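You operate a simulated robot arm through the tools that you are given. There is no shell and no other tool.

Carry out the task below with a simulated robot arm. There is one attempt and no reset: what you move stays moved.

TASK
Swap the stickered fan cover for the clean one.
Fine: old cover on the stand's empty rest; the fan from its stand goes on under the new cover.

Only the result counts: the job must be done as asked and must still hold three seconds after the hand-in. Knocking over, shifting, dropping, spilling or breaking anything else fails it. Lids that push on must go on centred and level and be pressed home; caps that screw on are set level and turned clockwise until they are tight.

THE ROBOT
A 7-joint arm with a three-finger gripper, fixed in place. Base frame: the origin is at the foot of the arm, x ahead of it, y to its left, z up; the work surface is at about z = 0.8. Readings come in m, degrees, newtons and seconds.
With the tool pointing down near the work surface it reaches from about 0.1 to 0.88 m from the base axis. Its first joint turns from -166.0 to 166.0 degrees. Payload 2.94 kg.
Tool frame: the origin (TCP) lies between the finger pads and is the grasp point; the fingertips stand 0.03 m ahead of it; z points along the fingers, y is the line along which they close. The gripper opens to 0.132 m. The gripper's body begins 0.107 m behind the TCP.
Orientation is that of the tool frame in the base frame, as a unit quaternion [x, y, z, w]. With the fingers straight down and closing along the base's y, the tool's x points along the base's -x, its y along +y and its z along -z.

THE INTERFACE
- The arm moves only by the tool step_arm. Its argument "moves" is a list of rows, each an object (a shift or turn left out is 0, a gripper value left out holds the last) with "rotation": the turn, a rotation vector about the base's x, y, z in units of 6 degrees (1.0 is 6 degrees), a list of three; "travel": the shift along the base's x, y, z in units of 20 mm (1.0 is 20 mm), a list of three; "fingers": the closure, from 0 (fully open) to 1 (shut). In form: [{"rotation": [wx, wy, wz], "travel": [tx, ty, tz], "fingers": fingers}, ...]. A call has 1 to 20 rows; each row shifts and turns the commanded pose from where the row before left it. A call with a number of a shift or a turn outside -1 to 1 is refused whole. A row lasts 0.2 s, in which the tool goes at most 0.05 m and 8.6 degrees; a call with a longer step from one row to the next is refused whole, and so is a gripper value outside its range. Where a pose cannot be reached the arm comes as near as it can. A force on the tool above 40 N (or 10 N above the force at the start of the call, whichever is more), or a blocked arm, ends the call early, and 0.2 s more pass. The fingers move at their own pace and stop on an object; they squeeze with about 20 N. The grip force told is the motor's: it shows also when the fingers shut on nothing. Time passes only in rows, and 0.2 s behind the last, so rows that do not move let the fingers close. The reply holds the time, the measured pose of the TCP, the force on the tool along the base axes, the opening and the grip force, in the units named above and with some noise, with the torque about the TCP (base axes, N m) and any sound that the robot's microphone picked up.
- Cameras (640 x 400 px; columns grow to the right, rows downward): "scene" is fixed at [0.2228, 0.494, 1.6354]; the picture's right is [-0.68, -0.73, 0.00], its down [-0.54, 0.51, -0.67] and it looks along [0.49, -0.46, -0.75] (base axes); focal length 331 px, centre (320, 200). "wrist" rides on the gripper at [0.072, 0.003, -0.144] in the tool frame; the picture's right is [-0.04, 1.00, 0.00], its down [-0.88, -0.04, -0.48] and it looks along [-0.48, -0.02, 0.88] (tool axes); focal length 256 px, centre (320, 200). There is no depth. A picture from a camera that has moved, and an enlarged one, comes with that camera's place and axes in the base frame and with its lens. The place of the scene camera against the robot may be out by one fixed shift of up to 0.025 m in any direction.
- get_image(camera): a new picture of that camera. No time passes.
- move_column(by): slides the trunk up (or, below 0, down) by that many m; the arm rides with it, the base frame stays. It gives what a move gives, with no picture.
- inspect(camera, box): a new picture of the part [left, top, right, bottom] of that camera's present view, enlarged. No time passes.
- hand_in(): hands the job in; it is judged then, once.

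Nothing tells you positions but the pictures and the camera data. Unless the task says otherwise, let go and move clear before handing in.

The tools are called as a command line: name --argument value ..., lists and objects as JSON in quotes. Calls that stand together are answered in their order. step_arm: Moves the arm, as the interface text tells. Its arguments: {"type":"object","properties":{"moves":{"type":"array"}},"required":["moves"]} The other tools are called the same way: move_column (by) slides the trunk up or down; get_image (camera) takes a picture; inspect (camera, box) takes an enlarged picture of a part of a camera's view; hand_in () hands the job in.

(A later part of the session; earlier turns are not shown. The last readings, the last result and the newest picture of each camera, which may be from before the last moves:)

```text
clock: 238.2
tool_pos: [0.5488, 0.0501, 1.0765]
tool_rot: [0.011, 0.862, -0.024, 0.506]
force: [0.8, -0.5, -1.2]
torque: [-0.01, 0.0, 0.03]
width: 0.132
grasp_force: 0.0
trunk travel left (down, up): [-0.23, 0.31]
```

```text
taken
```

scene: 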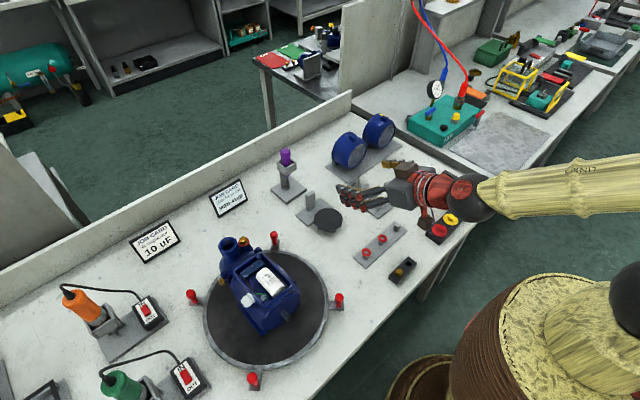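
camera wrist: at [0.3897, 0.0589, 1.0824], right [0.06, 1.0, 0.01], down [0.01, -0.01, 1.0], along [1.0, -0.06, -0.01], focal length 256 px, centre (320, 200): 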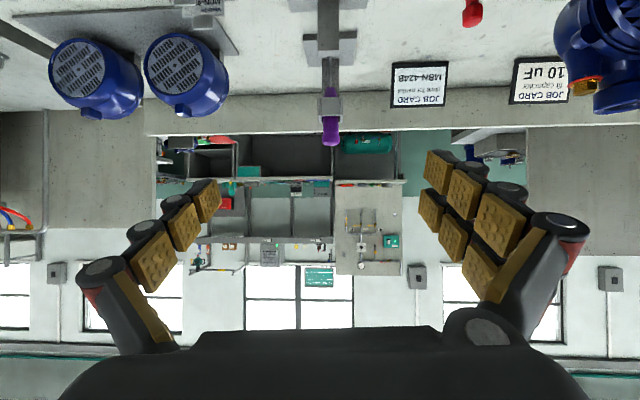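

With more arm height relative to the trunk, 61° works. I'll square up the hand and lower with the trunk in stages.

step_arm --moves '[{"rotation": [0.29, 0, 0.41]}, {}]'

move_column --by -0.15

get_image --camera "wrist"

get_image --camera "scene"

```text
clock: 238.8
tool_pos: [0.5506, 0.0488, 1.0758]
tool_rot: [0.0, 0.863, 0.0, 0.506]
force: [-0.5, 0.4, 0.0]
torque: [-0.02, 0.01, 0.05]
width: 0.132
grasp_force: 0.0
trunk travel left (down, up): [-0.23, 0.31]
```

```text
clock: 240.5
tool_pos: [0.5483, 0.0486, 0.9261]
tool_rot: [0.0, 0.862, 0.0, 0.506]
force: [0.4, -0.1, 0.6]
torque: [0.01, -0.02, 0.0]
width: 0.1319
grasp_force: 0.1
trunk travel left (down, up): [-0.08, 0.46]
```

```text
taken
camera wrist: at [0.3895, 0.0516, 0.9325], right [0.02, 1.0, 0.04], down [0.01, -0.04, 1.0], along [1.0, -0.02, -0.01], focal length 256 px, centre (320, 200)
```

wrist: 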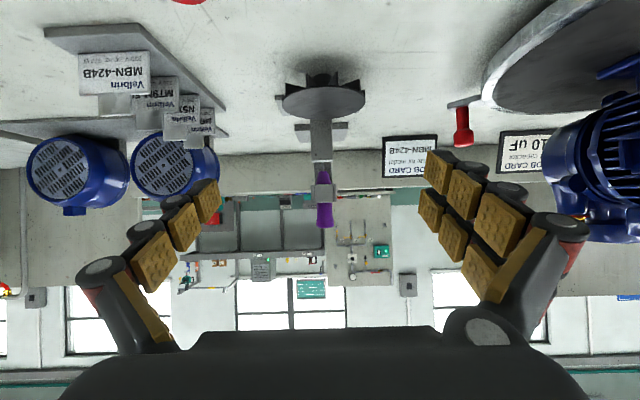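

```text
taken
```

scene: 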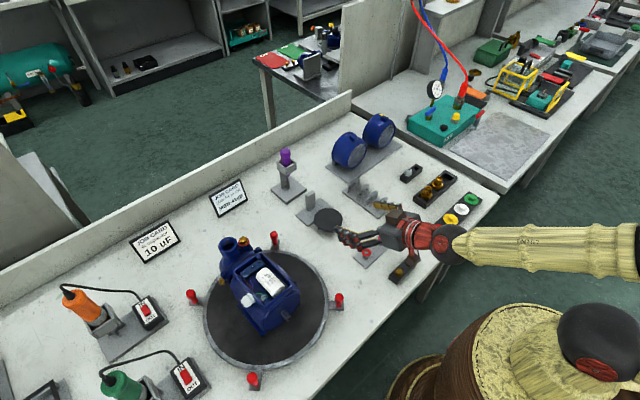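

I now see the fan nearly side-on. Enlarging to measure its height and tilt.

inspect --camera "wrist" --box '[260, 55, 390, 145]'

inspect --camera "scene" --box '[300, 190, 440, 290]'

```text
4.44 times, centred on (325, 100) of wrist
camera zoom: at [0.3895, 0.0516, 0.9325], right [0.02, 1.0, 0.04], down [0.01, -0.04, 1.0], along [1.0, -0.02, -0.01], focal length 1138 px, centre (298, 644)
```

zoom: 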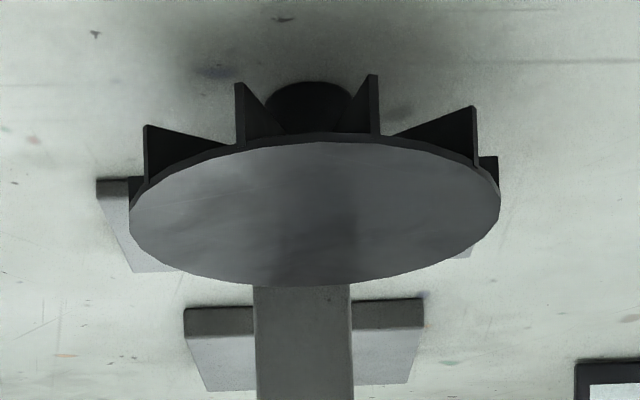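

```text
4.00 times, centred on (370, 240) of scene
camera zoom: at [0.2228, 0.494, 1.6354], right [-0.68, -0.73, 0.0], down [-0.54, 0.51, -0.67], along [0.49, -0.46, -0.75], focal length 1326 px, centre (120, 40)
```

zoom: 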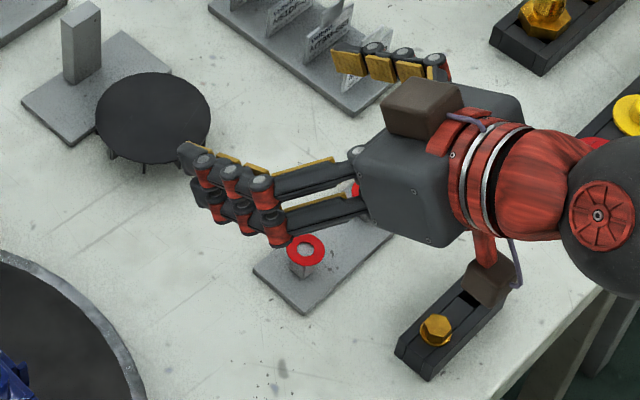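

The peg plate lies right under where the camera mount would pass, so I'll first carry the fan (still lying flat) to a clear spot. Straightening the hand and going above it.

step_arm --moves '[{"rotation": [0, 0.6, 0], "travel": [0, 0, 0.4]}, {"rotation": [0, 0.7, 0], "travel": [0, 0, 0.4]}, {"rotation": [0, 0.8, 0], "travel": [0, 0, 0.4]}, {"rotation": [0, 0.8, 0], "travel": [0, 0, 0.4]}, {"rotation": [0, 0.8, 0], "travel": [0, 0, 0.4]}, {"rotation": [0, 0.8, 0], "travel": [0, 0, 0.4]}, {"rotation": [0, 0.8, 0], "travel": [0, 0, 0.3]}, {"rotation": [0, 0.8, 0]}, {"rotation": [0, 0.8, 0]}, {"rotation": [0, 0.8, 0]}, {"rotation": [0, 0.8, 0]}, {"rotation": [0, 0.8, 0]}, {"rotation": [0, 0.66, 0]}, {}]'

get_image --camera "wrist"

```text
clock: 243.5
tool_pos: [0.5509, 0.0455, 0.9784]
tool_rot: [0.0, 1.0, 0.001, 0.009]
force: [0.2, -0.1, 0.4]
torque: [-0.01, 0.02, -0.02]
width: 0.1318
grasp_force: 0.0
out of reach, approached as far as the arm can: row 6
trunk travel left (down, up): [-0.08, 0.46]
```

```text
taken
camera wrist: at [0.4771, 0.0471, 1.12], right [0.04, 1.0, 0.0], down [0.87, -0.04, 0.49], along [0.49, -0.02, -0.87], focal length 256 px, centre (320, 200)
```

wrist: 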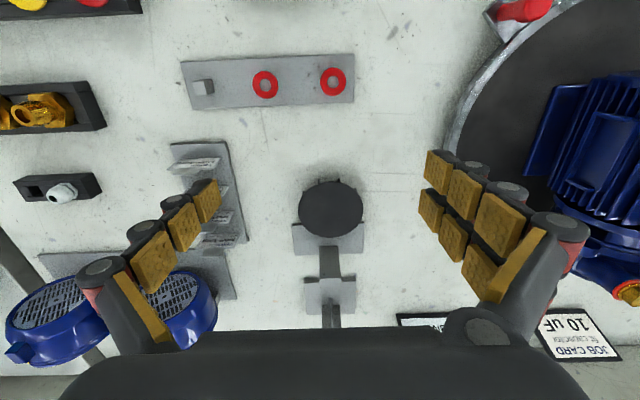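

step_arm --moves '[{"rotation": [0, 0.17, 0], "travel": [0.8, 0.1, 0]}, {"travel": [0.9, 0.1, 0]}, {"travel": [0.9, 0.1, 0]}, {"travel": [0.9, 0.08, 0]}, {"travel": [0.9, 0.05, 0]}, {"travel": [0.8, 0.03, 0]}, {"travel": [0, 0, -1]}, {"travel": [0, 0, -1]}, {"travel": [0, 0, -1]}, {"travel": [0, 0, -1]}, {}]'

get_image --camera "wrist"

inspect --camera "scene" --box '[280, 160, 380, 260]'

```text
clock: 245.9
tool_pos: [0.6552, 0.0549, 0.8972]
tool_rot: [0.0, 1.0, 0.001, 0.0]
force: [0.1, -0.4, -0.1]
torque: [0.02, 0.01, 0.0]
width: 0.1322
grasp_force: 0.1
trunk travel left (down, up): [-0.08, 0.46]
```

```text
taken
camera wrist: at [0.5845, 0.0576, 1.04], right [0.04, 1.0, 0.0], down [0.88, -0.04, 0.48], along [0.48, -0.02, -0.88], focal length 256 px, centre (320, 200)
```

wrist: 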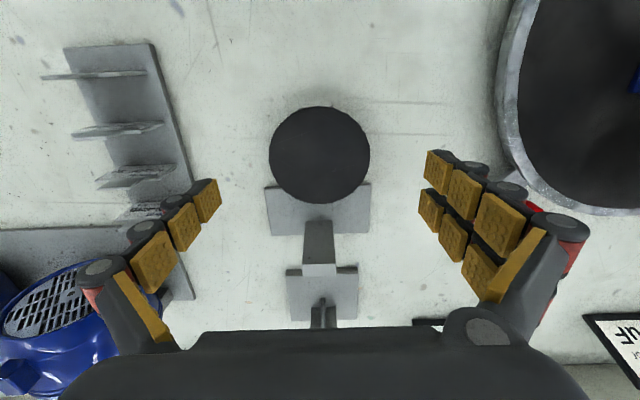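

```text
4.00 times, centred on (330, 210) of scene
camera zoom: at [0.2228, 0.494, 1.6354], right [-0.68, -0.73, 0.0], down [-0.54, 0.51, -0.67], along [0.49, -0.46, -0.75], focal length 1326 px, centre (280, 160)
```

zoom: 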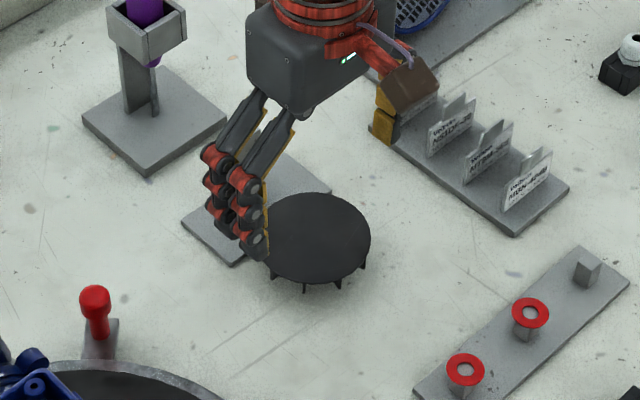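

Centred over the fan. Descending to rim height and closing gently.

step_arm --moves '[{"travel": [0, 0, -0.8]}, {"travel": [0, 0, -0.8]}, {"travel": [0, 0, -0.8]}, {"travel": [0, 0, -0.3]}, {}, {"fingers": 0.2}, {"fingers": 0.28}, {"fingers": 0.32}, {"fingers": 0.34}, {"fingers": 0.36}, {"fingers": 0.4}, {"fingers": 0.4}]'

get_image --camera "wrist"

```text
clock: 248.5
tool_pos: [0.6559, 0.0557, 0.845]
tool_rot: [0.0, 1.0, 0.0, 0.0]
force: [0.8, -0.5, 2.4]
torque: [-0.01, -0.04, -0.03]
width: 0.0863
grasp_force: 19.7
trunk travel left (down, up): [-0.08, 0.46]
```

```text
taken
camera wrist: at [0.5835, 0.058, 0.9875], right [0.04, 1.0, 0.0], down [0.88, -0.04, 0.48], along [0.48, -0.02, -0.88], focal length 256 px, centre (320, 200)
```

wrist: 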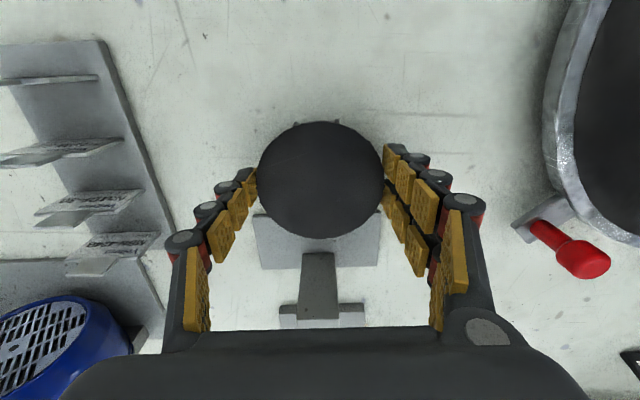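

Gripped flat. Lifting and carrying it to a clear patch at about (0.60, 0.105).

step_arm --moves '[{"travel": [0, 0, 0.3]}, {"travel": [0, 0, 0.6]}, {"travel": [0, 0, 0.8]}, {"travel": [0, 0, 0.8]}, {"travel": [-0.6, 0.5, 0]}, {"travel": [-0.7, 0.7, 0]}, {"travel": [-0.7, 0.7, 0]}, {"travel": [-0.7, 0.6, 0]}, {}]'

get_image --camera "wrist"

inspect --camera "scene" --box '[260, 160, 400, 300]'

```text
clock: 250.5
tool_pos: [0.6009, 0.1039, 0.894]
tool_rot: [0.0, 1.0, 0.0, 0.0]
force: [-0.6, 0.1, 0.7]
torque: [-0.03, -0.03, 0.0]
width: 0.0862
grasp_force: 20.4
trunk travel left (down, up): [-0.08, 0.46]
```

```text
taken
camera wrist: at [0.5294, 0.106, 1.0374], right [0.04, 1.0, 0.0], down [0.88, -0.04, 0.48], along [0.48, -0.02, -0.88], focal length 256 px, centre (320, 200)
```

wrist: 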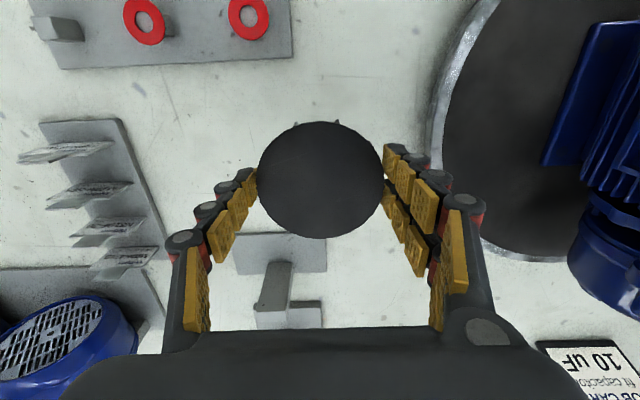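

```text
2.86 times, centred on (330, 230) of scene
camera zoom: at [0.2228, 0.494, 1.6354], right [-0.68, -0.73, 0.0], down [-0.54, 0.51, -0.67], along [0.49, -0.46, -0.75], focal length 947 px, centre (291, 114)
```

zoom: 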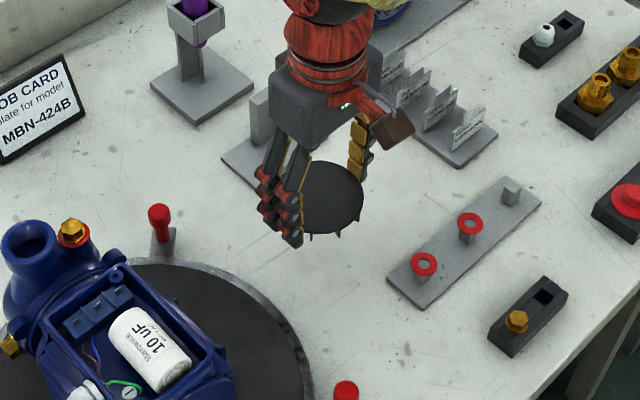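

step_arm --moves '[{"travel": [0, 0.2, -0.6]}, {"travel": [0, 0, -0.6]}, {"travel": [0, 0, -0.6]}, {"travel": [0, 0, -0.4]}, {"travel": [0, 0, -0.15]}, {}]'

step_arm --moves '[{"travel": [0, 0, -0.08]}, {}]'

```text
clock: 251.9
tool_pos: [0.6008, 0.1092, 0.8451]
tool_rot: [0.001, 1.0, 0.0, 0.0]
force: [-0.3, -0.5, -0.9]
torque: [0.02, 0.01, 0.0]
width: 0.0863
grasp_force: 20.6
trunk travel left (down, up): [-0.08, 0.46]
```

```text
clock: 252.5
tool_pos: [0.6007, 0.1084, 0.8444]
tool_rot: [0.001, 1.0, 0.0, 0.0]
force: [-0.7, -0.4, 2.9]
torque: [-0.02, -0.02, -0.01]
width: 0.0865
grasp_force: 20.1
trunk travel left (down, up): [-0.08, 0.46]
```

Fan is resting on the table. Opening, raising, dropping the trunk its last 8 cm, then tilting the hand.

step_arm --moves '[{"travel": [0, 0, 0.06], "fingers": 0.33}, {"fingers": 0.25}, {"fingers": 0.1}, {"fingers": 0.0}, {"fingers": 0.0}, {"fingers": 0.0}, {"travel": [0, 0, 0.4]}, {"travel": [0, 0, 0.8]}, {"travel": [0, 0, 1]}, {"travel": [0, 0, 1]}, {"travel": [0, 0, 1]}, {"travel": [0, 0, 1]}, {"travel": [0, 0, 1]}, {}]'

get_image --camera "wrist"

move_column --by -0.08

```text
clock: 255.5
tool_pos: [0.6013, 0.1074, 0.9712]
tool_rot: [-0.001, 1.0, 0.0, 0.0]
force: [0.1, -0.9, -0.4]
torque: [0.0, 0.0, -0.01]
width: 0.1318
grasp_force: 0.0
trunk travel left (down, up): [-0.08, 0.46]
```

```text
taken
camera wrist: at [0.5297, 0.1108, 1.1147], right [0.04, 1.0, 0.0], down [0.88, -0.04, 0.48], along [0.47, -0.02, -0.88], focal length 256 px, centre (320, 200)
```

wrist: 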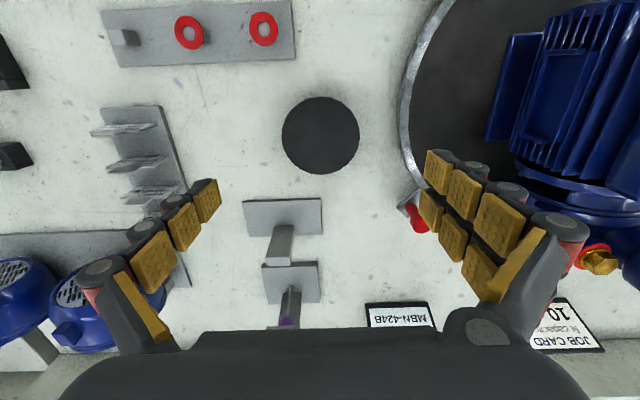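

```text
clock: 256.7
tool_pos: [0.6009, 0.1071, 0.8913]
tool_rot: [0.0, 1.0, 0.001, 0.0]
force: [0.2, 0.1, -0.6]
torque: [0.02, -0.06, -0.02]
width: 0.1321
grasp_force: 0.2
trunk travel left (down, up): [0.0, 0.54]
```

step_arm --moves '[{"rotation": [0, -0.78, 0]}, {"rotation": [0, -0.78, 0]}, {"rotation": [0, -0.78, 0]}, {"rotation": [0, -0.78, 0]}, {"rotation": [0, -0.78, 0]}, {"rotation": [0, -0.78, 0]}, {"rotation": [0, -0.78, 0]}, {}]'

step_arm --moves '[{"rotation": [0, -0.78, 0]}, {"rotation": [0, -0.78, 0]}, {"rotation": [0, -0.78, 0]}, {"rotation": [0, -0.78, 0]}, {"rotation": [0, -0.78, 0]}, {"rotation": [0, -0.78, 0]}, {}]'

get_image --camera "wrist"

inspect --camera "scene" --box '[270, 180, 430, 300]'

```text
clock: 258.5
tool_pos: [0.6009, 0.1075, 0.8918]
tool_rot: [0.0, 0.959, 0.001, 0.282]
force: [-0.3, -0.4, -0.3]
torque: [-0.01, -0.05, -0.01]
width: 0.132
grasp_force: 0.1
trunk travel left (down, up): [0.0, 0.54]
```

```text
clock: 260.1
tool_pos: [0.6004, 0.1081, 0.8927]
tool_rot: [-0.001, 0.862, 0.001, 0.507]
force: [-0.7, -0.5, 0.9]
torque: [0.0, 0.02, -0.01]
width: 0.1321
grasp_force: 0.0
trunk travel left (down, up): [0.0, 0.54]
```

```text
taken
camera wrist: at [0.4409, 0.1107, 0.8981], right [0.02, 1.0, 0.04], down [0.01, -0.04, 1.0], along [1.0, -0.02, -0.01], focal length 256 px, centre (320, 200)
```

wrist: 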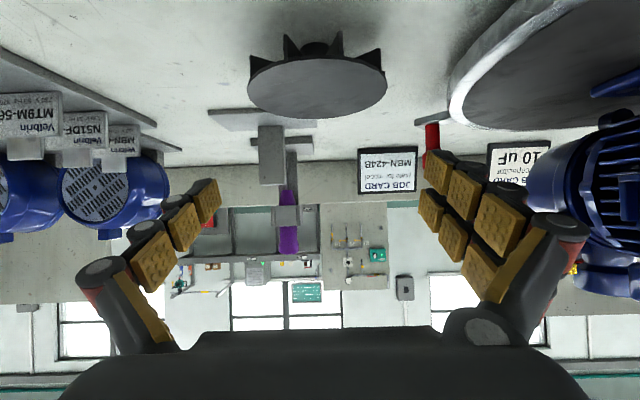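

```text
3.33 times, centred on (350, 240) of scene
camera zoom: at [0.2228, 0.494, 1.6354], right [-0.68, -0.73, 0.0], down [-0.54, 0.51, -0.67], along [0.49, -0.46, -0.75], focal length 1105 px, centre (220, 67)
```

zoom: 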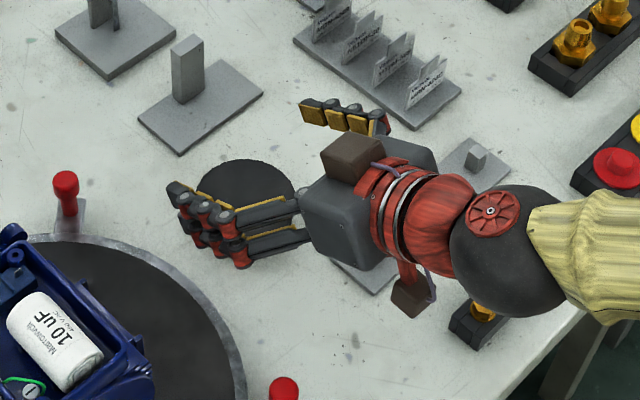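

The hand is at 61° with the fan centred between the fingers. Descending onto the rim.

step_arm --moves '[{"travel": [-0.3, 0, -0.4]}, {"travel": [-0.27, 0.02, -0.5]}, {"travel": [0, 0, -0.5]}, {"travel": [0, 0, -0.5]}, {"travel": [0, 0, -0.5]}, {"travel": [0, 0, -0.3]}, {}]'

get_image --camera "wrist"

inspect --camera "scene" --box '[270, 180, 430, 300]'

```text
clock: 261.7
tool_pos: [0.5904, 0.1092, 0.8369]
tool_rot: [0.0, 0.863, 0.0, 0.506]
force: [-0.1, 0.1, -0.3]
torque: [0.01, 0.02, -0.01]
width: 0.132
grasp_force: 0.1
trunk travel left (down, up): [0.0, 0.54]
```

```text
taken
camera wrist: at [0.4297, 0.1119, 0.8438], right [0.02, 1.0, 0.04], down [0.01, -0.04, 1.0], along [1.0, -0.02, -0.01], focal length 256 px, centre (320, 200)
```

wrist: 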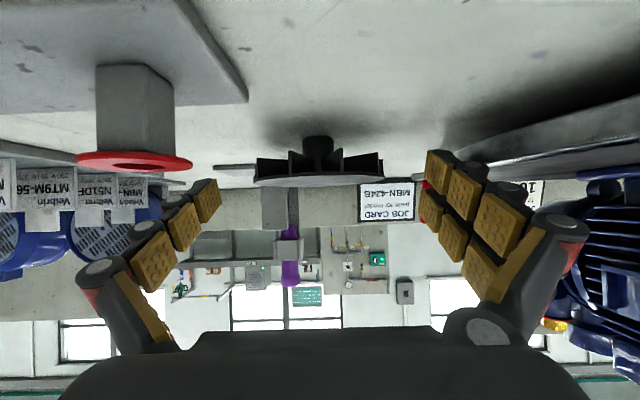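

```text
3.33 times, centred on (350, 240) of scene
camera zoom: at [0.2228, 0.494, 1.6354], right [-0.68, -0.73, 0.0], down [-0.54, 0.51, -0.67], along [0.49, -0.46, -0.75], focal length 1105 px, centre (220, 67)
```

zoom: 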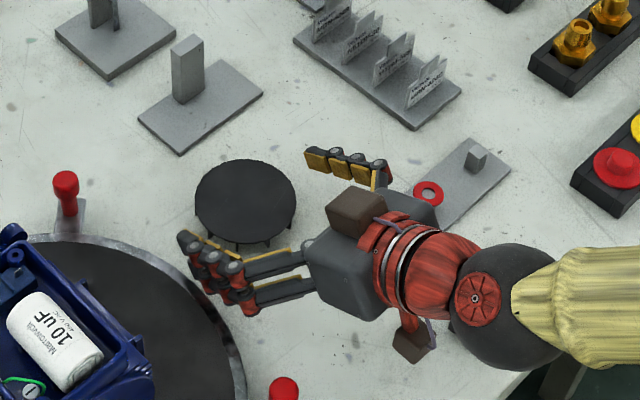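

Aligned. Closing on the rim.

step_arm --moves '[{"fingers": 0.2}, {"fingers": 0.28}, {"fingers": 0.32}, {"fingers": 0.34}, {"fingers": 0.36}, {"fingers": 0.4}, {"fingers": 0.4}]'

get_image --camera "wrist"

```text
clock: 263.3
tool_pos: [0.5893, 0.1094, 0.8376]
tool_rot: [0.0, 0.862, 0.001, 0.507]
force: [0.2, -0.3, 1.2]
torque: [0.03, 0.03, 0.01]
width: 0.0862
grasp_force: 19.7
trunk travel left (down, up): [0.0, 0.54]
```

```text
taken
camera wrist: at [0.4297, 0.1119, 0.8441], right [0.02, 1.0, 0.04], down [0.01, -0.04, 1.0], along [1.0, -0.02, -0.01], focal length 256 px, centre (320, 200)
```

wrist: 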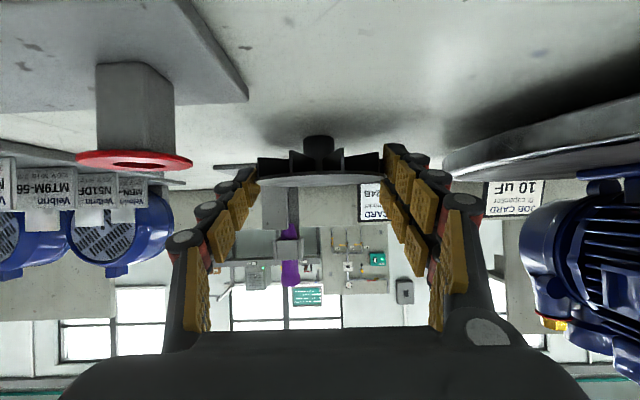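

Holding the fan. Raising with the trunk, then rotating +90° in free air.

move_column --by 0.2

step_arm --moves '[{"rotation": [0, 0.78, 0]}, {"rotation": [0, 0.78, 0]}, {"rotation": [0, 0.78, 0]}, {"rotation": [0, 0.78, 0]}, {"rotation": [0, 0.78, 0]}, {"rotation": [0, 0.78, 0]}, {"rotation": [0, 0.78, 0]}, {"rotation": [0, 0.78, 0]}, {"rotation": [0, 0.78, 0]}, {"rotation": [0, 0.78, 0]}, {"rotation": [0, 0.78, 0]}, {"rotation": [0, 0.78, 0]}, {"rotation": [0, 0.78, 0]}, {}]'

get_image --camera "wrist"

```text
clock: 265.5
tool_pos: [0.5889, 0.1091, 1.0373]
tool_rot: [0.0, 0.863, -0.001, 0.505]
force: [0.4, -0.1, -0.4]
torque: [-0.02, -0.02, -0.02]
width: 0.086
grasp_force: 19.8
trunk travel left (down, up): [-0.2, 0.34]
```

```text
clock: 268.5
tool_pos: [0.5879, 0.1091, 1.0376]
tool_rot: [0.0, 1.0, 0.001, -0.001]
force: [0.4, -0.5, 0.0]
torque: [-0.03, 0.01, 0.01]
width: 0.0859
grasp_force: 20.0
trunk travel left (down, up): [-0.2, 0.34]
```

```text
taken
camera wrist: at [0.5182, 0.1119, 1.181], right [0.04, 1.0, 0.0], down [0.88, -0.04, 0.47], along [0.47, -0.02, -0.88], focal length 256 px, centre (320, 200)
```

wrist: 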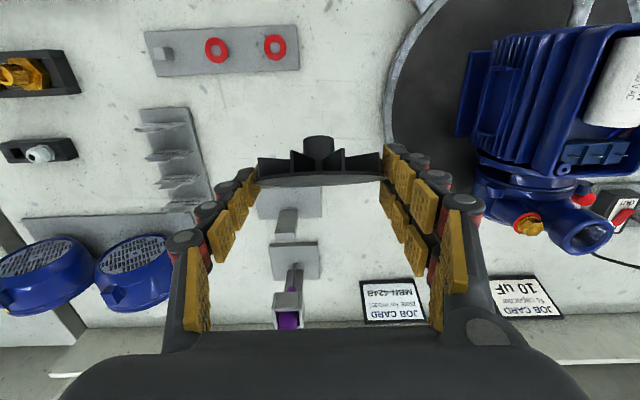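

The fan hub now points toward the robot but 29° downward. I can level it by resting its hub on the flat top of the stand's post and pressing gently, so it pivots in the grip. Moving there.

step_arm --moves '[{"travel": [0.5, 0, 0.6]}, {"travel": [0.9, -0.3, 0.6]}, {"travel": [0.9, -0.3, 0]}, {"travel": [0.9, -0.3, 0]}, {"travel": [0.9, -0.3, 0]}, {"travel": [0.9, -0.3, 0]}, {"travel": [0.9, -0.3, 0]}, {"travel": [0.9, -0.3, 0]}, {"travel": [0.9, -0.3, 0]}, {"travel": [0.9, -0.3, 0]}, {"travel": [0.4, -0.22, 0]}, {}]'

get_image --camera "wrist"

inspect --camera "wrist" --box '[240, 100, 400, 240]'

inspect --camera "scene" --box '[250, 110, 370, 230]'

```text
clock: 271.1
tool_pos: [0.7705, 0.0514, 1.0623]
tool_rot: [0.0, 1.0, 0.0, 0.0]
force: [-1.1, 0.4, -0.2]
torque: [0.04, 0.04, 0.03]
width: 0.086
grasp_force: 19.9
trunk travel left (down, up): [-0.2, 0.34]
```

```text
taken
camera wrist: at [0.6985, 0.0533, 1.2049], right [0.04, 1.0, 0.0], down [0.88, -0.04, 0.48], along [0.47, -0.02, -0.88], focal length 256 px, centre (320, 200)
```

wrist: 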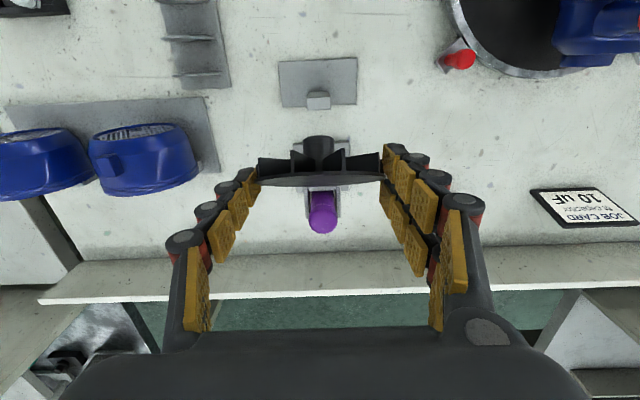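

```text
2.86 times, centred on (320, 170) of wrist
camera zoom: at [0.6985, 0.0533, 1.2049], right [0.04, 1.0, 0.0], down [0.88, -0.04, 0.48], along [0.47, -0.02, -0.88], focal length 731 px, centre (320, 286)
```

zoom: 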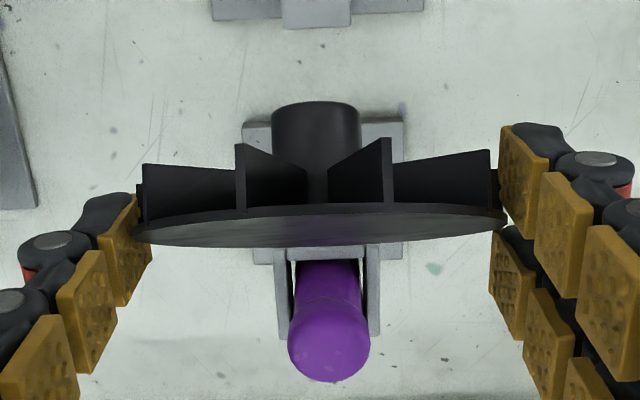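

```text
3.33 times, centred on (310, 170) of scene
camera zoom: at [0.2228, 0.494, 1.6354], right [-0.68, -0.73, 0.0], down [-0.54, 0.51, -0.67], along [0.49, -0.46, -0.75], focal length 1105 px, centre (353, 300)
```

zoom: 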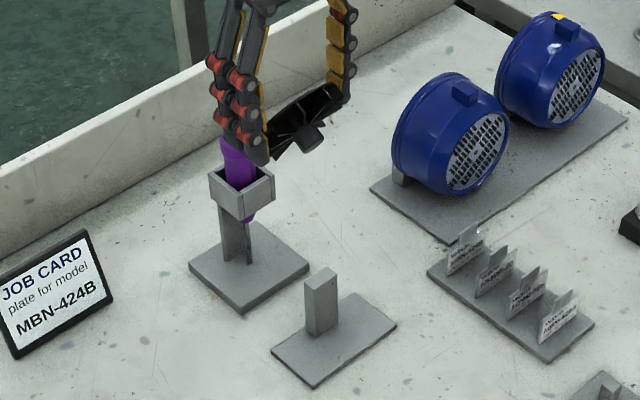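

Geometry matches. Descending so the hub comes just above the post top.

step_arm --moves '[{"travel": [0, 0, -0.9]}, {"travel": [0, 0, -0.9]}, {"travel": [0, 0, -0.9]}, {"travel": [0, 0, -0.9]}, {"travel": [0, 0, -0.9]}, {"travel": [0, 0, -0.9]}, {"travel": [0, 0, -0.9]}, {}]'

get_image --camera "wrist"

inspect --camera "scene" --box '[270, 140, 350, 220]'

```text
clock: 272.9
tool_pos: [0.769, 0.05, 0.9337]
tool_rot: [0.0, 1.0, 0.001, 0.0]
force: [-0.8, -0.3, -0.5]
torque: [0.01, 0.0, 0.0]
width: 0.0861
grasp_force: 19.8
trunk travel left (down, up): [-0.2, 0.34]
```

```text
taken
camera wrist: at [0.698, 0.0533, 1.0763], right [0.04, 1.0, 0.0], down [0.88, -0.04, 0.48], along [0.48, -0.02, -0.88], focal length 256 px, centre (320, 200)
```

wrist: 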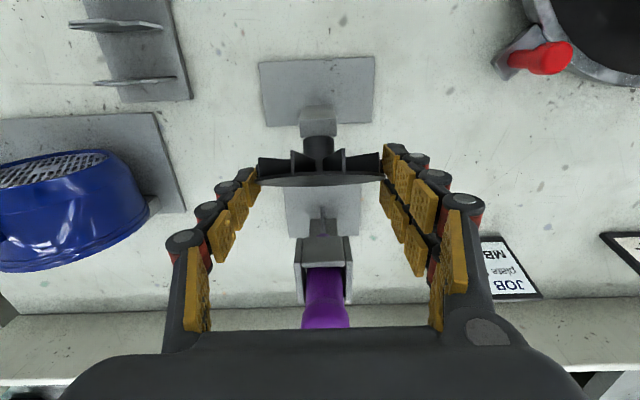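

```text
5.00 times, centred on (310, 180) of scene
camera zoom: at [0.2228, 0.494, 1.6354], right [-0.68, -0.73, 0.0], down [-0.54, 0.51, -0.67], along [0.49, -0.46, -0.75], focal length 1657 px, centre (370, 300)
```

zoom: 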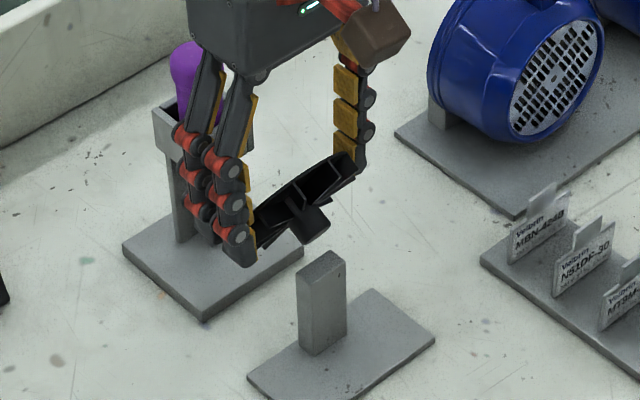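

The hub is right above the post. Lowering in small steps to press it level.

step_arm --moves '[{"travel": [0, 0, -0.4]}, {"travel": [0, 0, -0.4]}, {"travel": [0, 0, -0.2]}, {}]'

step_arm --moves '[{"travel": [0, 0, -0.15]}, {}]'

step_arm --moves '[{"travel": [0, 0, -0.15]}, {}]'

inspect --camera "wrist" --box '[240, 100, 400, 240]'

```text
clock: 273.9
tool_pos: [0.7698, 0.051, 0.9162]
tool_rot: [-0.001, 1.0, 0.001, 0.001]
force: [-0.3, 0.4, 7.7]
torque: [0.03, 0.21, -0.01]
width: 0.0861
grasp_force: 19.7
trunk travel left (down, up): [-0.2, 0.34]
```

```text
clock: 274.5
tool_pos: [0.7698, 0.0501, 0.9122]
tool_rot: [0.0, 1.0, 0.001, 0.001]
force: [0.8, 3.1, 9.3]
torque: [0.15, 0.17, -0.09]
width: 0.0849
grasp_force: 20.4
trunk travel left (down, up): [-0.2, 0.34]
```

```text
clock: 275.1
tool_pos: [0.7692, 0.0508, 0.9088]
tool_rot: [0.0, 1.0, 0.0, 0.002]
force: [2.3, 2.4, 11.9]
torque: [0.04, 0.18, -0.07]
width: 0.0845
grasp_force: 20.2
trunk travel left (down, up): [-0.2, 0.34]
```

```text
2.86 times, centred on (320, 170) of wrist
camera zoom: at [0.6982, 0.0533, 1.0529], right [0.04, 1.0, 0.0], down [0.88, -0.04, 0.48], along [0.48, -0.02, -0.88], focal length 731 px, centre (320, 286)
```

zoom: 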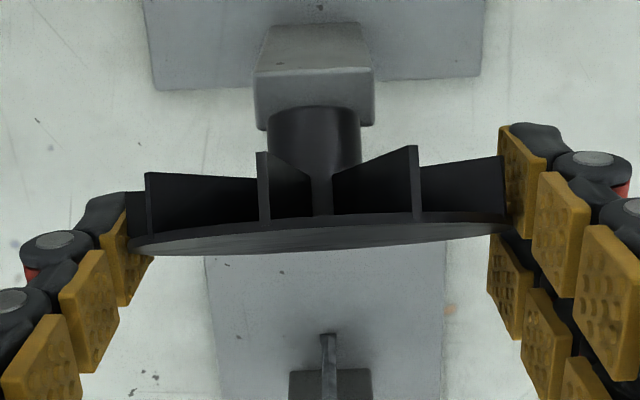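

The fan slides rather than pivots. I'll lift off and instead level it by tilting the hand +29° and stand it on the clear table area.

step_arm --moves '[{"travel": [0, 0, 0.3]}, {"travel": [0, 0, 0.6]}, {"travel": [0, 0, 0.9]}, {"travel": [0, 0, 1]}, {"travel": [0, 0, 1]}, {"travel": [0, 0, 1]}, {"travel": [0, 0, 1]}, {"travel": [0, 0, 1]}, {}]'

inspect --camera "wrist" --box '[240, 100, 400, 240]'

inspect --camera "scene" --box '[260, 110, 340, 190]'

```text
clock: 277.1
tool_pos: [0.7674, 0.05, 1.0448]
tool_rot: [0.001, 1.0, 0.0, 0.0]
force: [0.8, -0.2, 0.3]
torque: [-0.01, -0.03, 0.03]
width: 0.0848
grasp_force: 19.9
trunk travel left (down, up): [-0.2, 0.34]
```

```text
2.86 times, centred on (320, 170) of wrist
camera zoom: at [0.6981, 0.0536, 1.1876], right [0.04, 1.0, 0.0], down [0.88, -0.04, 0.48], along [0.48, -0.02, -0.88], focal length 731 px, centre (320, 286)
```

zoom: 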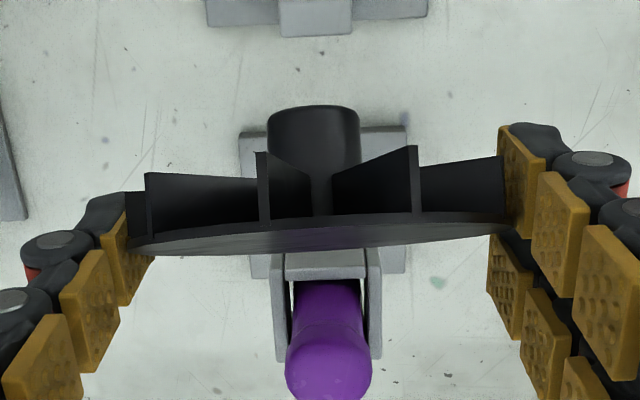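

```text
5.00 times, centred on (300, 150) of scene
camera zoom: at [0.2228, 0.494, 1.6354], right [-0.68, -0.73, 0.0], down [-0.54, 0.51, -0.67], along [0.49, -0.46, -0.75], focal length 1657 px, centre (420, 450)
```

zoom: 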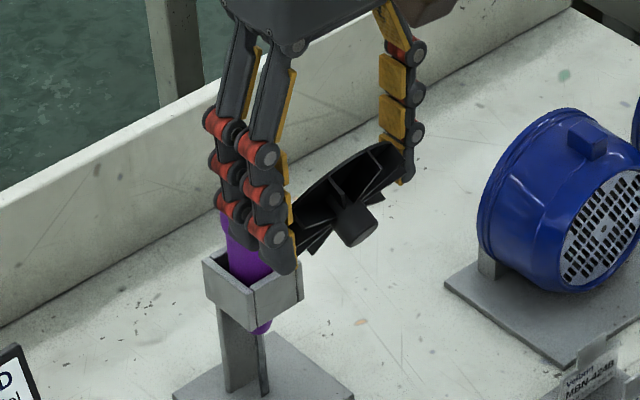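

Pitch unchanged (~30° down). Moving to the clear spot and tilting the hand +30° to level the fan.

step_arm --moves '[{"travel": [-0.5, 0, 0.5]}, {"travel": [-0.9, 0.3, 0]}, {"travel": [-0.9, 0.3, 0]}, {"travel": [-0.9, 0.3, 0]}, {"travel": [-0.9, 0.3, 0]}, {"travel": [-0.9, 0.35, 0]}, {"travel": [-0.9, 0.35, 0]}, {"travel": [-0.9, 0.35, 0]}, {"travel": [-0.9, 0.35, 0]}, {"travel": [-0.5, 0.2, 0]}, {}, {"rotation": [0, 0.7, 0]}, {"rotation": [0, 0.7, 0]}, {"rotation": [0, 0.7, 0]}, {"rotation": [0, 0.7, 0]}, {"rotation": [0, 0.7, 0]}, {"rotation": [0, 0.7, 0]}, {"rotation": [0, 0.8, 0]}, {}]'

get_image --camera "wrist"

inspect --camera "scene" --box '[260, 150, 400, 290]'

```text
clock: 281.1
tool_pos: [0.6058, 0.1077, 1.0555]
tool_rot: [0.0, 0.966, 0.001, -0.26]
force: [0.3, -0.5, -0.6]
torque: [-0.01, 0.04, 0.02]
width: 0.0849
grasp_force: 20.3
trunk travel left (down, up): [-0.2, 0.34]
```

```text
taken
camera wrist: at [0.6163, 0.1094, 1.2155], right [0.04, 1.0, -0.02], down [1.0, -0.04, -0.03], along [-0.03, -0.02, -1.0], focal length 256 px, centre (320, 200)
```

wrist: 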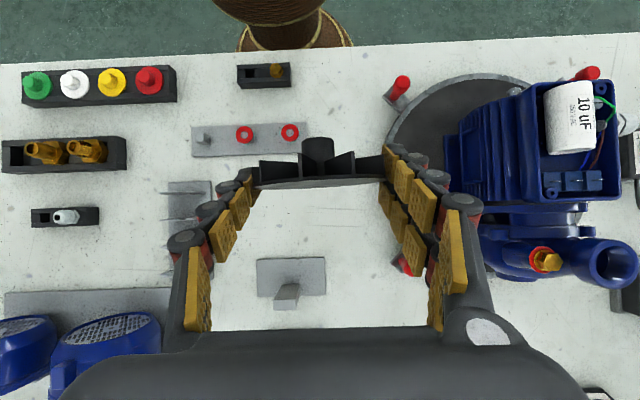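

```text
2.86 times, centred on (330, 220) of scene
camera zoom: at [0.2228, 0.494, 1.6354], right [-0.68, -0.73, 0.0], down [-0.54, 0.51, -0.67], along [0.49, -0.46, -0.75], focal length 947 px, centre (291, 143)
```

zoom: 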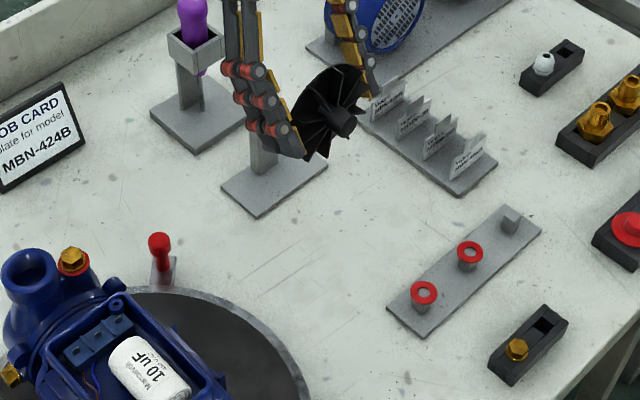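

The fan now looks vertical from straight above. Enlarging to check.

inspect --camera "wrist" --box '[240, 110, 400, 210]'

inspect --camera "scene" --box '[295, 160, 355, 220]'

```text
4.00 times, centred on (320, 160) of wrist
camera zoom: at [0.6163, 0.1094, 1.2155], right [0.04, 1.0, -0.02], down [1.0, -0.04, -0.03], along [-0.03, -0.02, -1.0], focal length 1024 px, centre (320, 360)
```

zoom: 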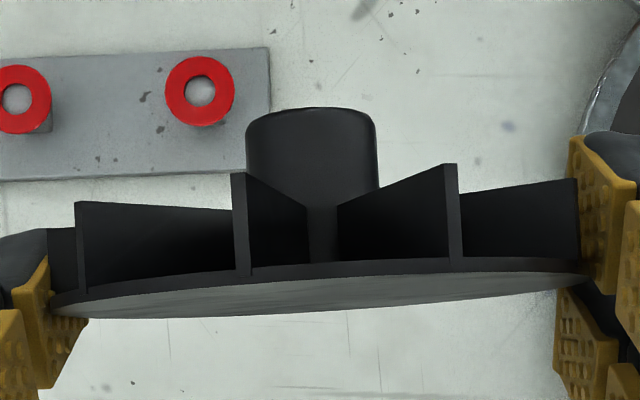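

```text
6.67 times, centred on (325, 190) of scene
camera zoom: at [0.2228, 0.494, 1.6354], right [-0.68, -0.73, 0.0], down [-0.54, 0.51, -0.67], along [0.49, -0.46, -0.75], focal length 2209 px, centre (287, 267)
```

zoom: 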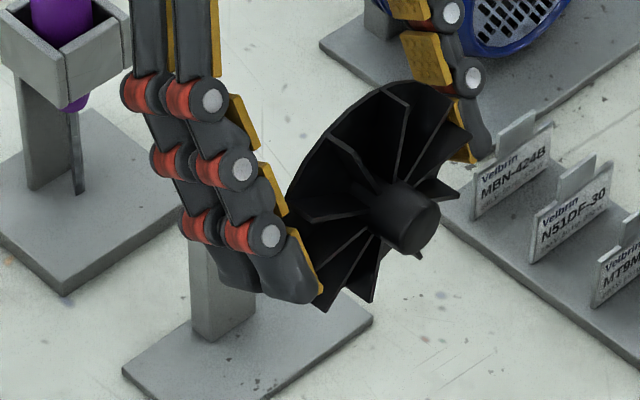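

The fan is vertical and nearly square. Lowering it to stand on the table here.

step_arm --moves '[{"travel": [0, 0, -0.8]}, {"travel": [0, 0, -1]}, {"travel": [0, 0, -1]}, {"travel": [0, 0, -1]}, {"travel": [0, 0, -1]}, {"travel": [0, 0, -1]}, {"travel": [0, 0, -1]}, {"travel": [0, 0, -1]}, {"travel": [0, 0, -1]}, {}]'

step_arm --moves '[{"travel": [0, 0, -0.5]}, {"travel": [0, 0, -0.4]}, {}]'

inspect --camera "scene" --box '[260, 170, 380, 270]'

```text
clock: 283.3
tool_pos: [0.6054, 0.1061, 0.8796]
tool_rot: [0.0, 0.966, 0.001, -0.259]
force: [0.2, -0.1, -0.2]
torque: [0.02, -0.05, -0.01]
width: 0.0848
grasp_force: 20.4
trunk travel left (down, up): [-0.2, 0.34]
```

```text
clock: 284.1
tool_pos: [0.6052, 0.1067, 0.863]
tool_rot: [0.0, 0.966, 0.0, -0.258]
force: [-0.2, -0.5, -0.6]
torque: [0.01, 0.02, -0.01]
width: 0.0847
grasp_force: 20.3
trunk travel left (down, up): [-0.2, 0.34]
```

```text
4.00 times, centred on (320, 220) of scene
camera zoom: at [0.2228, 0.494, 1.6354], right [-0.68, -0.73, 0.0], down [-0.54, 0.51, -0.67], along [0.49, -0.46, -0.75], focal length 1326 px, centre (320, 120)
```

zoom: 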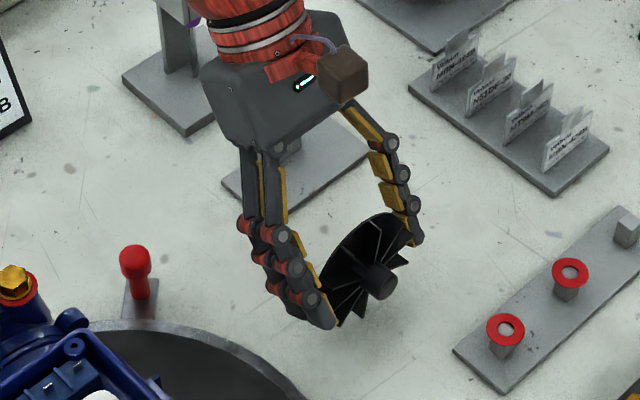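

step_arm --moves '[{"travel": [0, 0, -0.3]}, {}]'

step_arm --moves '[{"travel": [0, 0, -0.15]}, {}]'

step_arm --moves '[{"travel": [0, 0, -0.12]}, {}]'

step_arm --moves '[{"travel": [0, 0, -0.12]}, {}]'

```text
clock: 284.7
tool_pos: [0.6056, 0.1053, 0.8558]
tool_rot: [0.0, 0.966, 0.0, -0.259]
force: [-0.3, -0.1, -0.7]
torque: [0.0, 0.0, -0.01]
width: 0.0849
grasp_force: 19.8
trunk travel left (down, up): [-0.2, 0.34]
```

```text
clock: 285.3
tool_pos: [0.6057, 0.1065, 0.8545]
tool_rot: [-0.001, 0.966, 0.0, -0.258]
force: [-0.6, -1.1, 9.4]
torque: [-0.07, 0.07, 0.01]
width: 0.0851
grasp_force: 20.3
trunk travel left (down, up): [-0.2, 0.34]
```

```text
clock: 285.9
tool_pos: [0.6045, 0.1077, 0.8485]
tool_rot: [0.0, 0.966, 0.0, -0.26]
force: [0.3, -0.3, -0.6]
torque: [0.0, 0.0, 0.02]
width: 0.0844
grasp_force: 19.5
trunk travel left (down, up): [-0.2, 0.34]
```

```text
clock: 286.5
tool_pos: [0.6042, 0.1074, 0.8483]
tool_rot: [0.0, 0.966, 0.001, -0.258]
force: [-1.1, -1.3, 10.3]
torque: [-0.03, 0.24, -0.02]
width: 0.0844
grasp_force: 20.1
trunk travel left (down, up): [-0.2, 0.34]
```

The rim is on the table. Relaxing the push and opening slowly.

step_arm --moves '[{"travel": [0, 0, 0.1]}, {}, {"fingers": 0.35}, {"fingers": 0.34}, {"fingers": 0.32}, {"fingers": 0.3}, {}]'

get_image --camera "wrist"

inspect --camera "scene" --box '[260, 170, 380, 270]'

```text
clock: 288.1
tool_pos: [0.6056, 0.1064, 0.8495]
tool_rot: [0.0, 0.966, 0.0, -0.259]
force: [0.5, -0.2, -0.1]
torque: [0.0, -0.02, 0.03]
width: 0.0925
grasp_force: 0.0
trunk travel left (down, up): [-0.2, 0.34]
```

```text
taken
camera wrist: at [0.6154, 0.1093, 1.0094], right [0.04, 1.0, -0.02], down [1.0, -0.04, -0.03], along [-0.03, -0.02, -1.0], focal length 256 px, centre (320, 200)
```

wrist: 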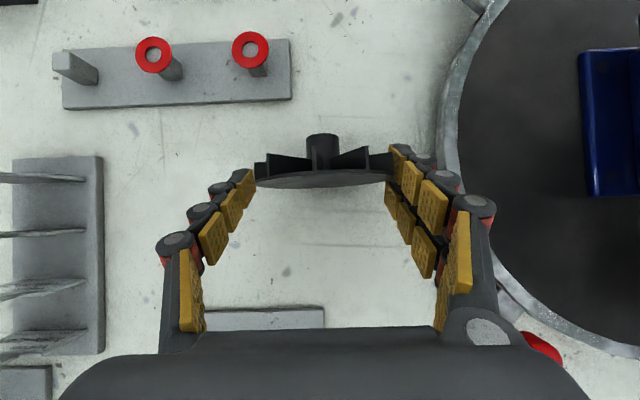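

```text
4.00 times, centred on (320, 220) of scene
camera zoom: at [0.2228, 0.494, 1.6354], right [-0.68, -0.73, 0.0], down [-0.54, 0.51, -0.67], along [0.49, -0.46, -0.75], focal length 1326 px, centre (320, 120)
```

zoom: 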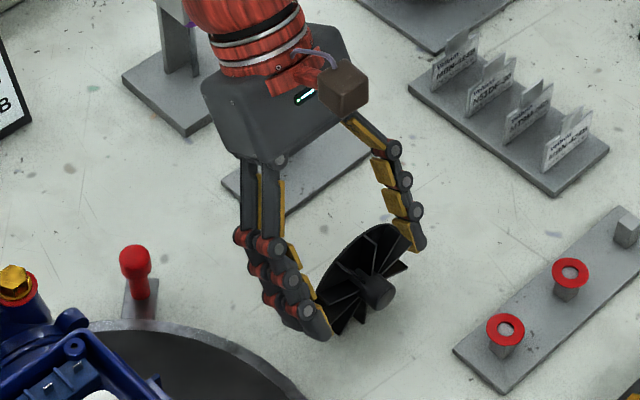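

The fan stands on its own, leaning only slightly. Opening fully and retreating along the hand axis.

step_arm --moves '[{"fingers": 0.2}, {"fingers": 0.1}, {"fingers": 0.0}, {"fingers": 0.0}, {"travel": [0.1, 0, 0.17]}, {"travel": [0.2, 0, 0.35]}, {"travel": [0.3, 0, 0.52]}, {"travel": [0.4, 0, 0.7]}, {"travel": [0.4, 0, 0.7]}, {"travel": [0.4, 0, 0.7]}, {"travel": [0.2, 0, 0.9]}, {"travel": [0, 0, 1]}, {"travel": [0, 0, 1]}, {}]'

inspect --camera "scene" --box '[260, 170, 380, 270]'

get_image --camera "wrist"

```text
clock: 291.1
tool_pos: [0.6456, 0.1085, 0.9713]
tool_rot: [0.001, 0.966, 0.0, -0.258]
force: [0.5, 0.5, 0.1]
torque: [0.01, 0.01, 0.0]
width: 0.132
grasp_force: 0.1
trunk travel left (down, up): [-0.2, 0.34]
```

```text
4.00 times, centred on (320, 220) of scene
camera zoom: at [0.2228, 0.494, 1.6354], right [-0.68, -0.73, 0.0], down [-0.54, 0.51, -0.67], along [0.49, -0.46, -0.75], focal length 1326 px, centre (320, 120)
```

zoom: 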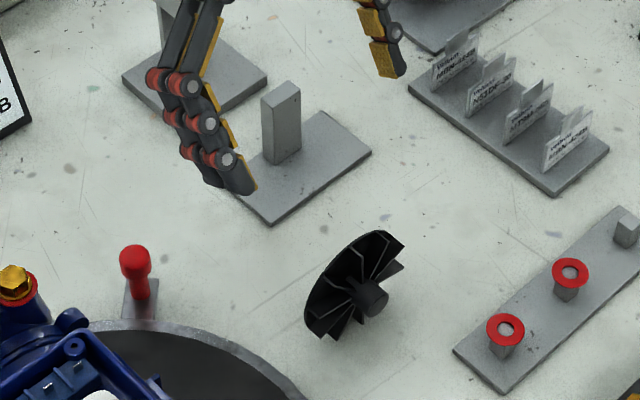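

```text
taken
camera wrist: at [0.6554, 0.1109, 1.1299], right [0.04, 1.0, -0.02], down [1.0, -0.04, -0.03], along [-0.03, -0.02, -1.0], focal length 256 px, centre (320, 200)
```

wrist: 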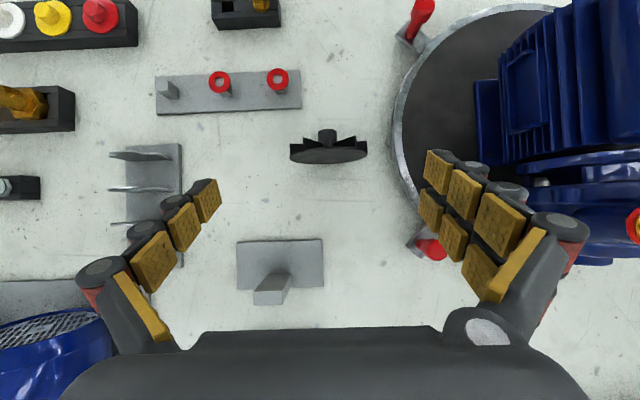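

Excellent: the fan stands upright, hub facing the robot, on the open table. Straightening the hand and positioning for a fresh vertical rim grip.

step_arm --moves '[{"rotation": [0, -0.7, 0], "travel": [-0.3, 0, 0.5]}, {"rotation": [0, -0.7, 0], "travel": [-0.5, 0, 0.5]}, {"rotation": [0, -0.7, 0], "travel": [-0.7, 0.1, 0]}, {"rotation": [0, -0.7, 0], "travel": [-0.7, 0.1, 0]}, {"rotation": [0, -0.7, 0], "travel": [-0.7, 0, 0]}, {"rotation": [0, -0.7, 0], "travel": [0, 0, 0]}, {"rotation": [0, -0.8, 0], "travel": [0, 0, 0]}, {}]'

get_image --camera "wrist"

inspect --camera "wrist" --box '[260, 100, 400, 200]'

```text
clock: 292.9
tool_pos: [0.587, 0.11, 0.9894]
tool_rot: [0.0, 1.0, 0.0, 0.0]
force: [-0.3, 0.0, 0.6]
torque: [-0.04, 0.01, -0.01]
width: 0.132
grasp_force: 0.0
trunk travel left (down, up): [-0.2, 0.34]
```

```text
taken
camera wrist: at [0.5162, 0.1136, 1.133], right [0.04, 1.0, 0.0], down [0.88, -0.04, 0.48], along [0.48, -0.02, -0.88], focal length 256 px, centre (320, 200)
```

wrist: 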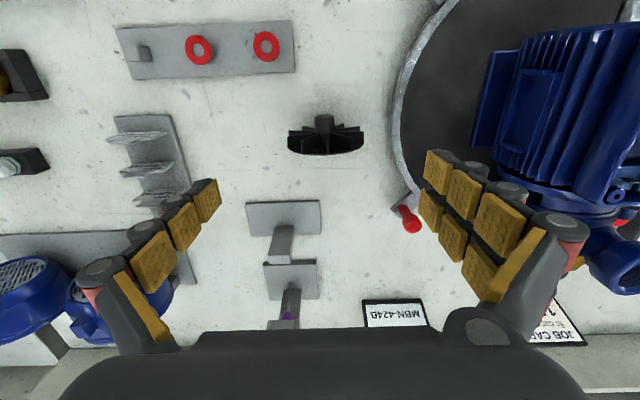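

```text
4.00 times, centred on (330, 150) of wrist
camera zoom: at [0.5162, 0.1136, 1.133], right [0.04, 1.0, 0.0], down [0.88, -0.04, 0.48], along [0.48, -0.02, -0.88], focal length 1024 px, centre (280, 400)
```

zoom: 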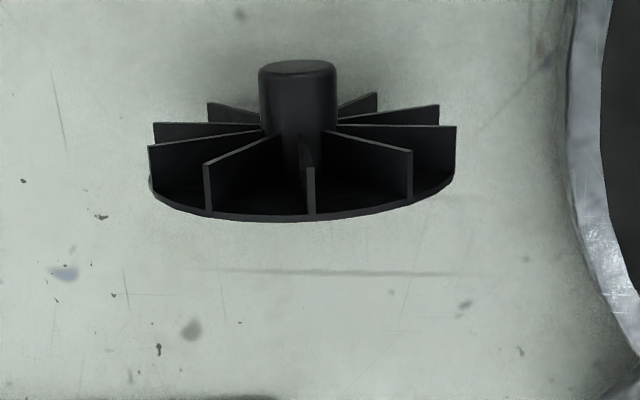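

Fan: hub front x≈0.571, disc front x≈0.598, y≈0.1165. Descending with TCP at x≈0.577 so the disc sits near the fingers' rear edge.

step_arm --moves '[{"travel": [-0.5, 0.32, 0]}, {"travel": [0, 0, -1]}, {"travel": [0, 0, -1]}, {"travel": [0, 0, -1]}, {"travel": [0, 0, -1]}, {"travel": [0, 0, -1]}, {"travel": [0, 0, -1]}, {"travel": [0, 0, -1]}, {"travel": [0, 0, -0.15]}, {}]'

inspect --camera "wrist" --box '[200, 110, 440, 260]'

```text
clock: 295.1
tool_pos: [0.576, 0.1167, 0.8481]
tool_rot: [-0.001, 1.0, -0.001, -0.001]
force: [0.4, 0.0, 0.0]
torque: [0.03, 0.02, 0.01]
width: 0.1321
grasp_force: 0.1
trunk travel left (down, up): [-0.2, 0.34]
```

```text
2.67 times, centred on (320, 185) of wrist
camera zoom: at [0.5063, 0.1198, 0.9912], right [0.04, 1.0, 0.0], down [0.88, -0.04, 0.48], along [0.48, -0.02, -0.88], focal length 683 px, centre (320, 240)
```

zoom: 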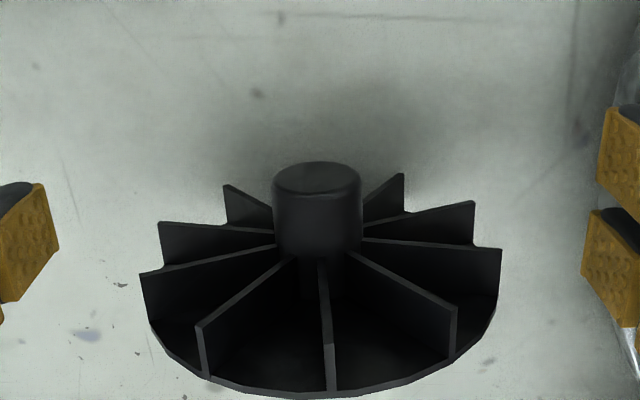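

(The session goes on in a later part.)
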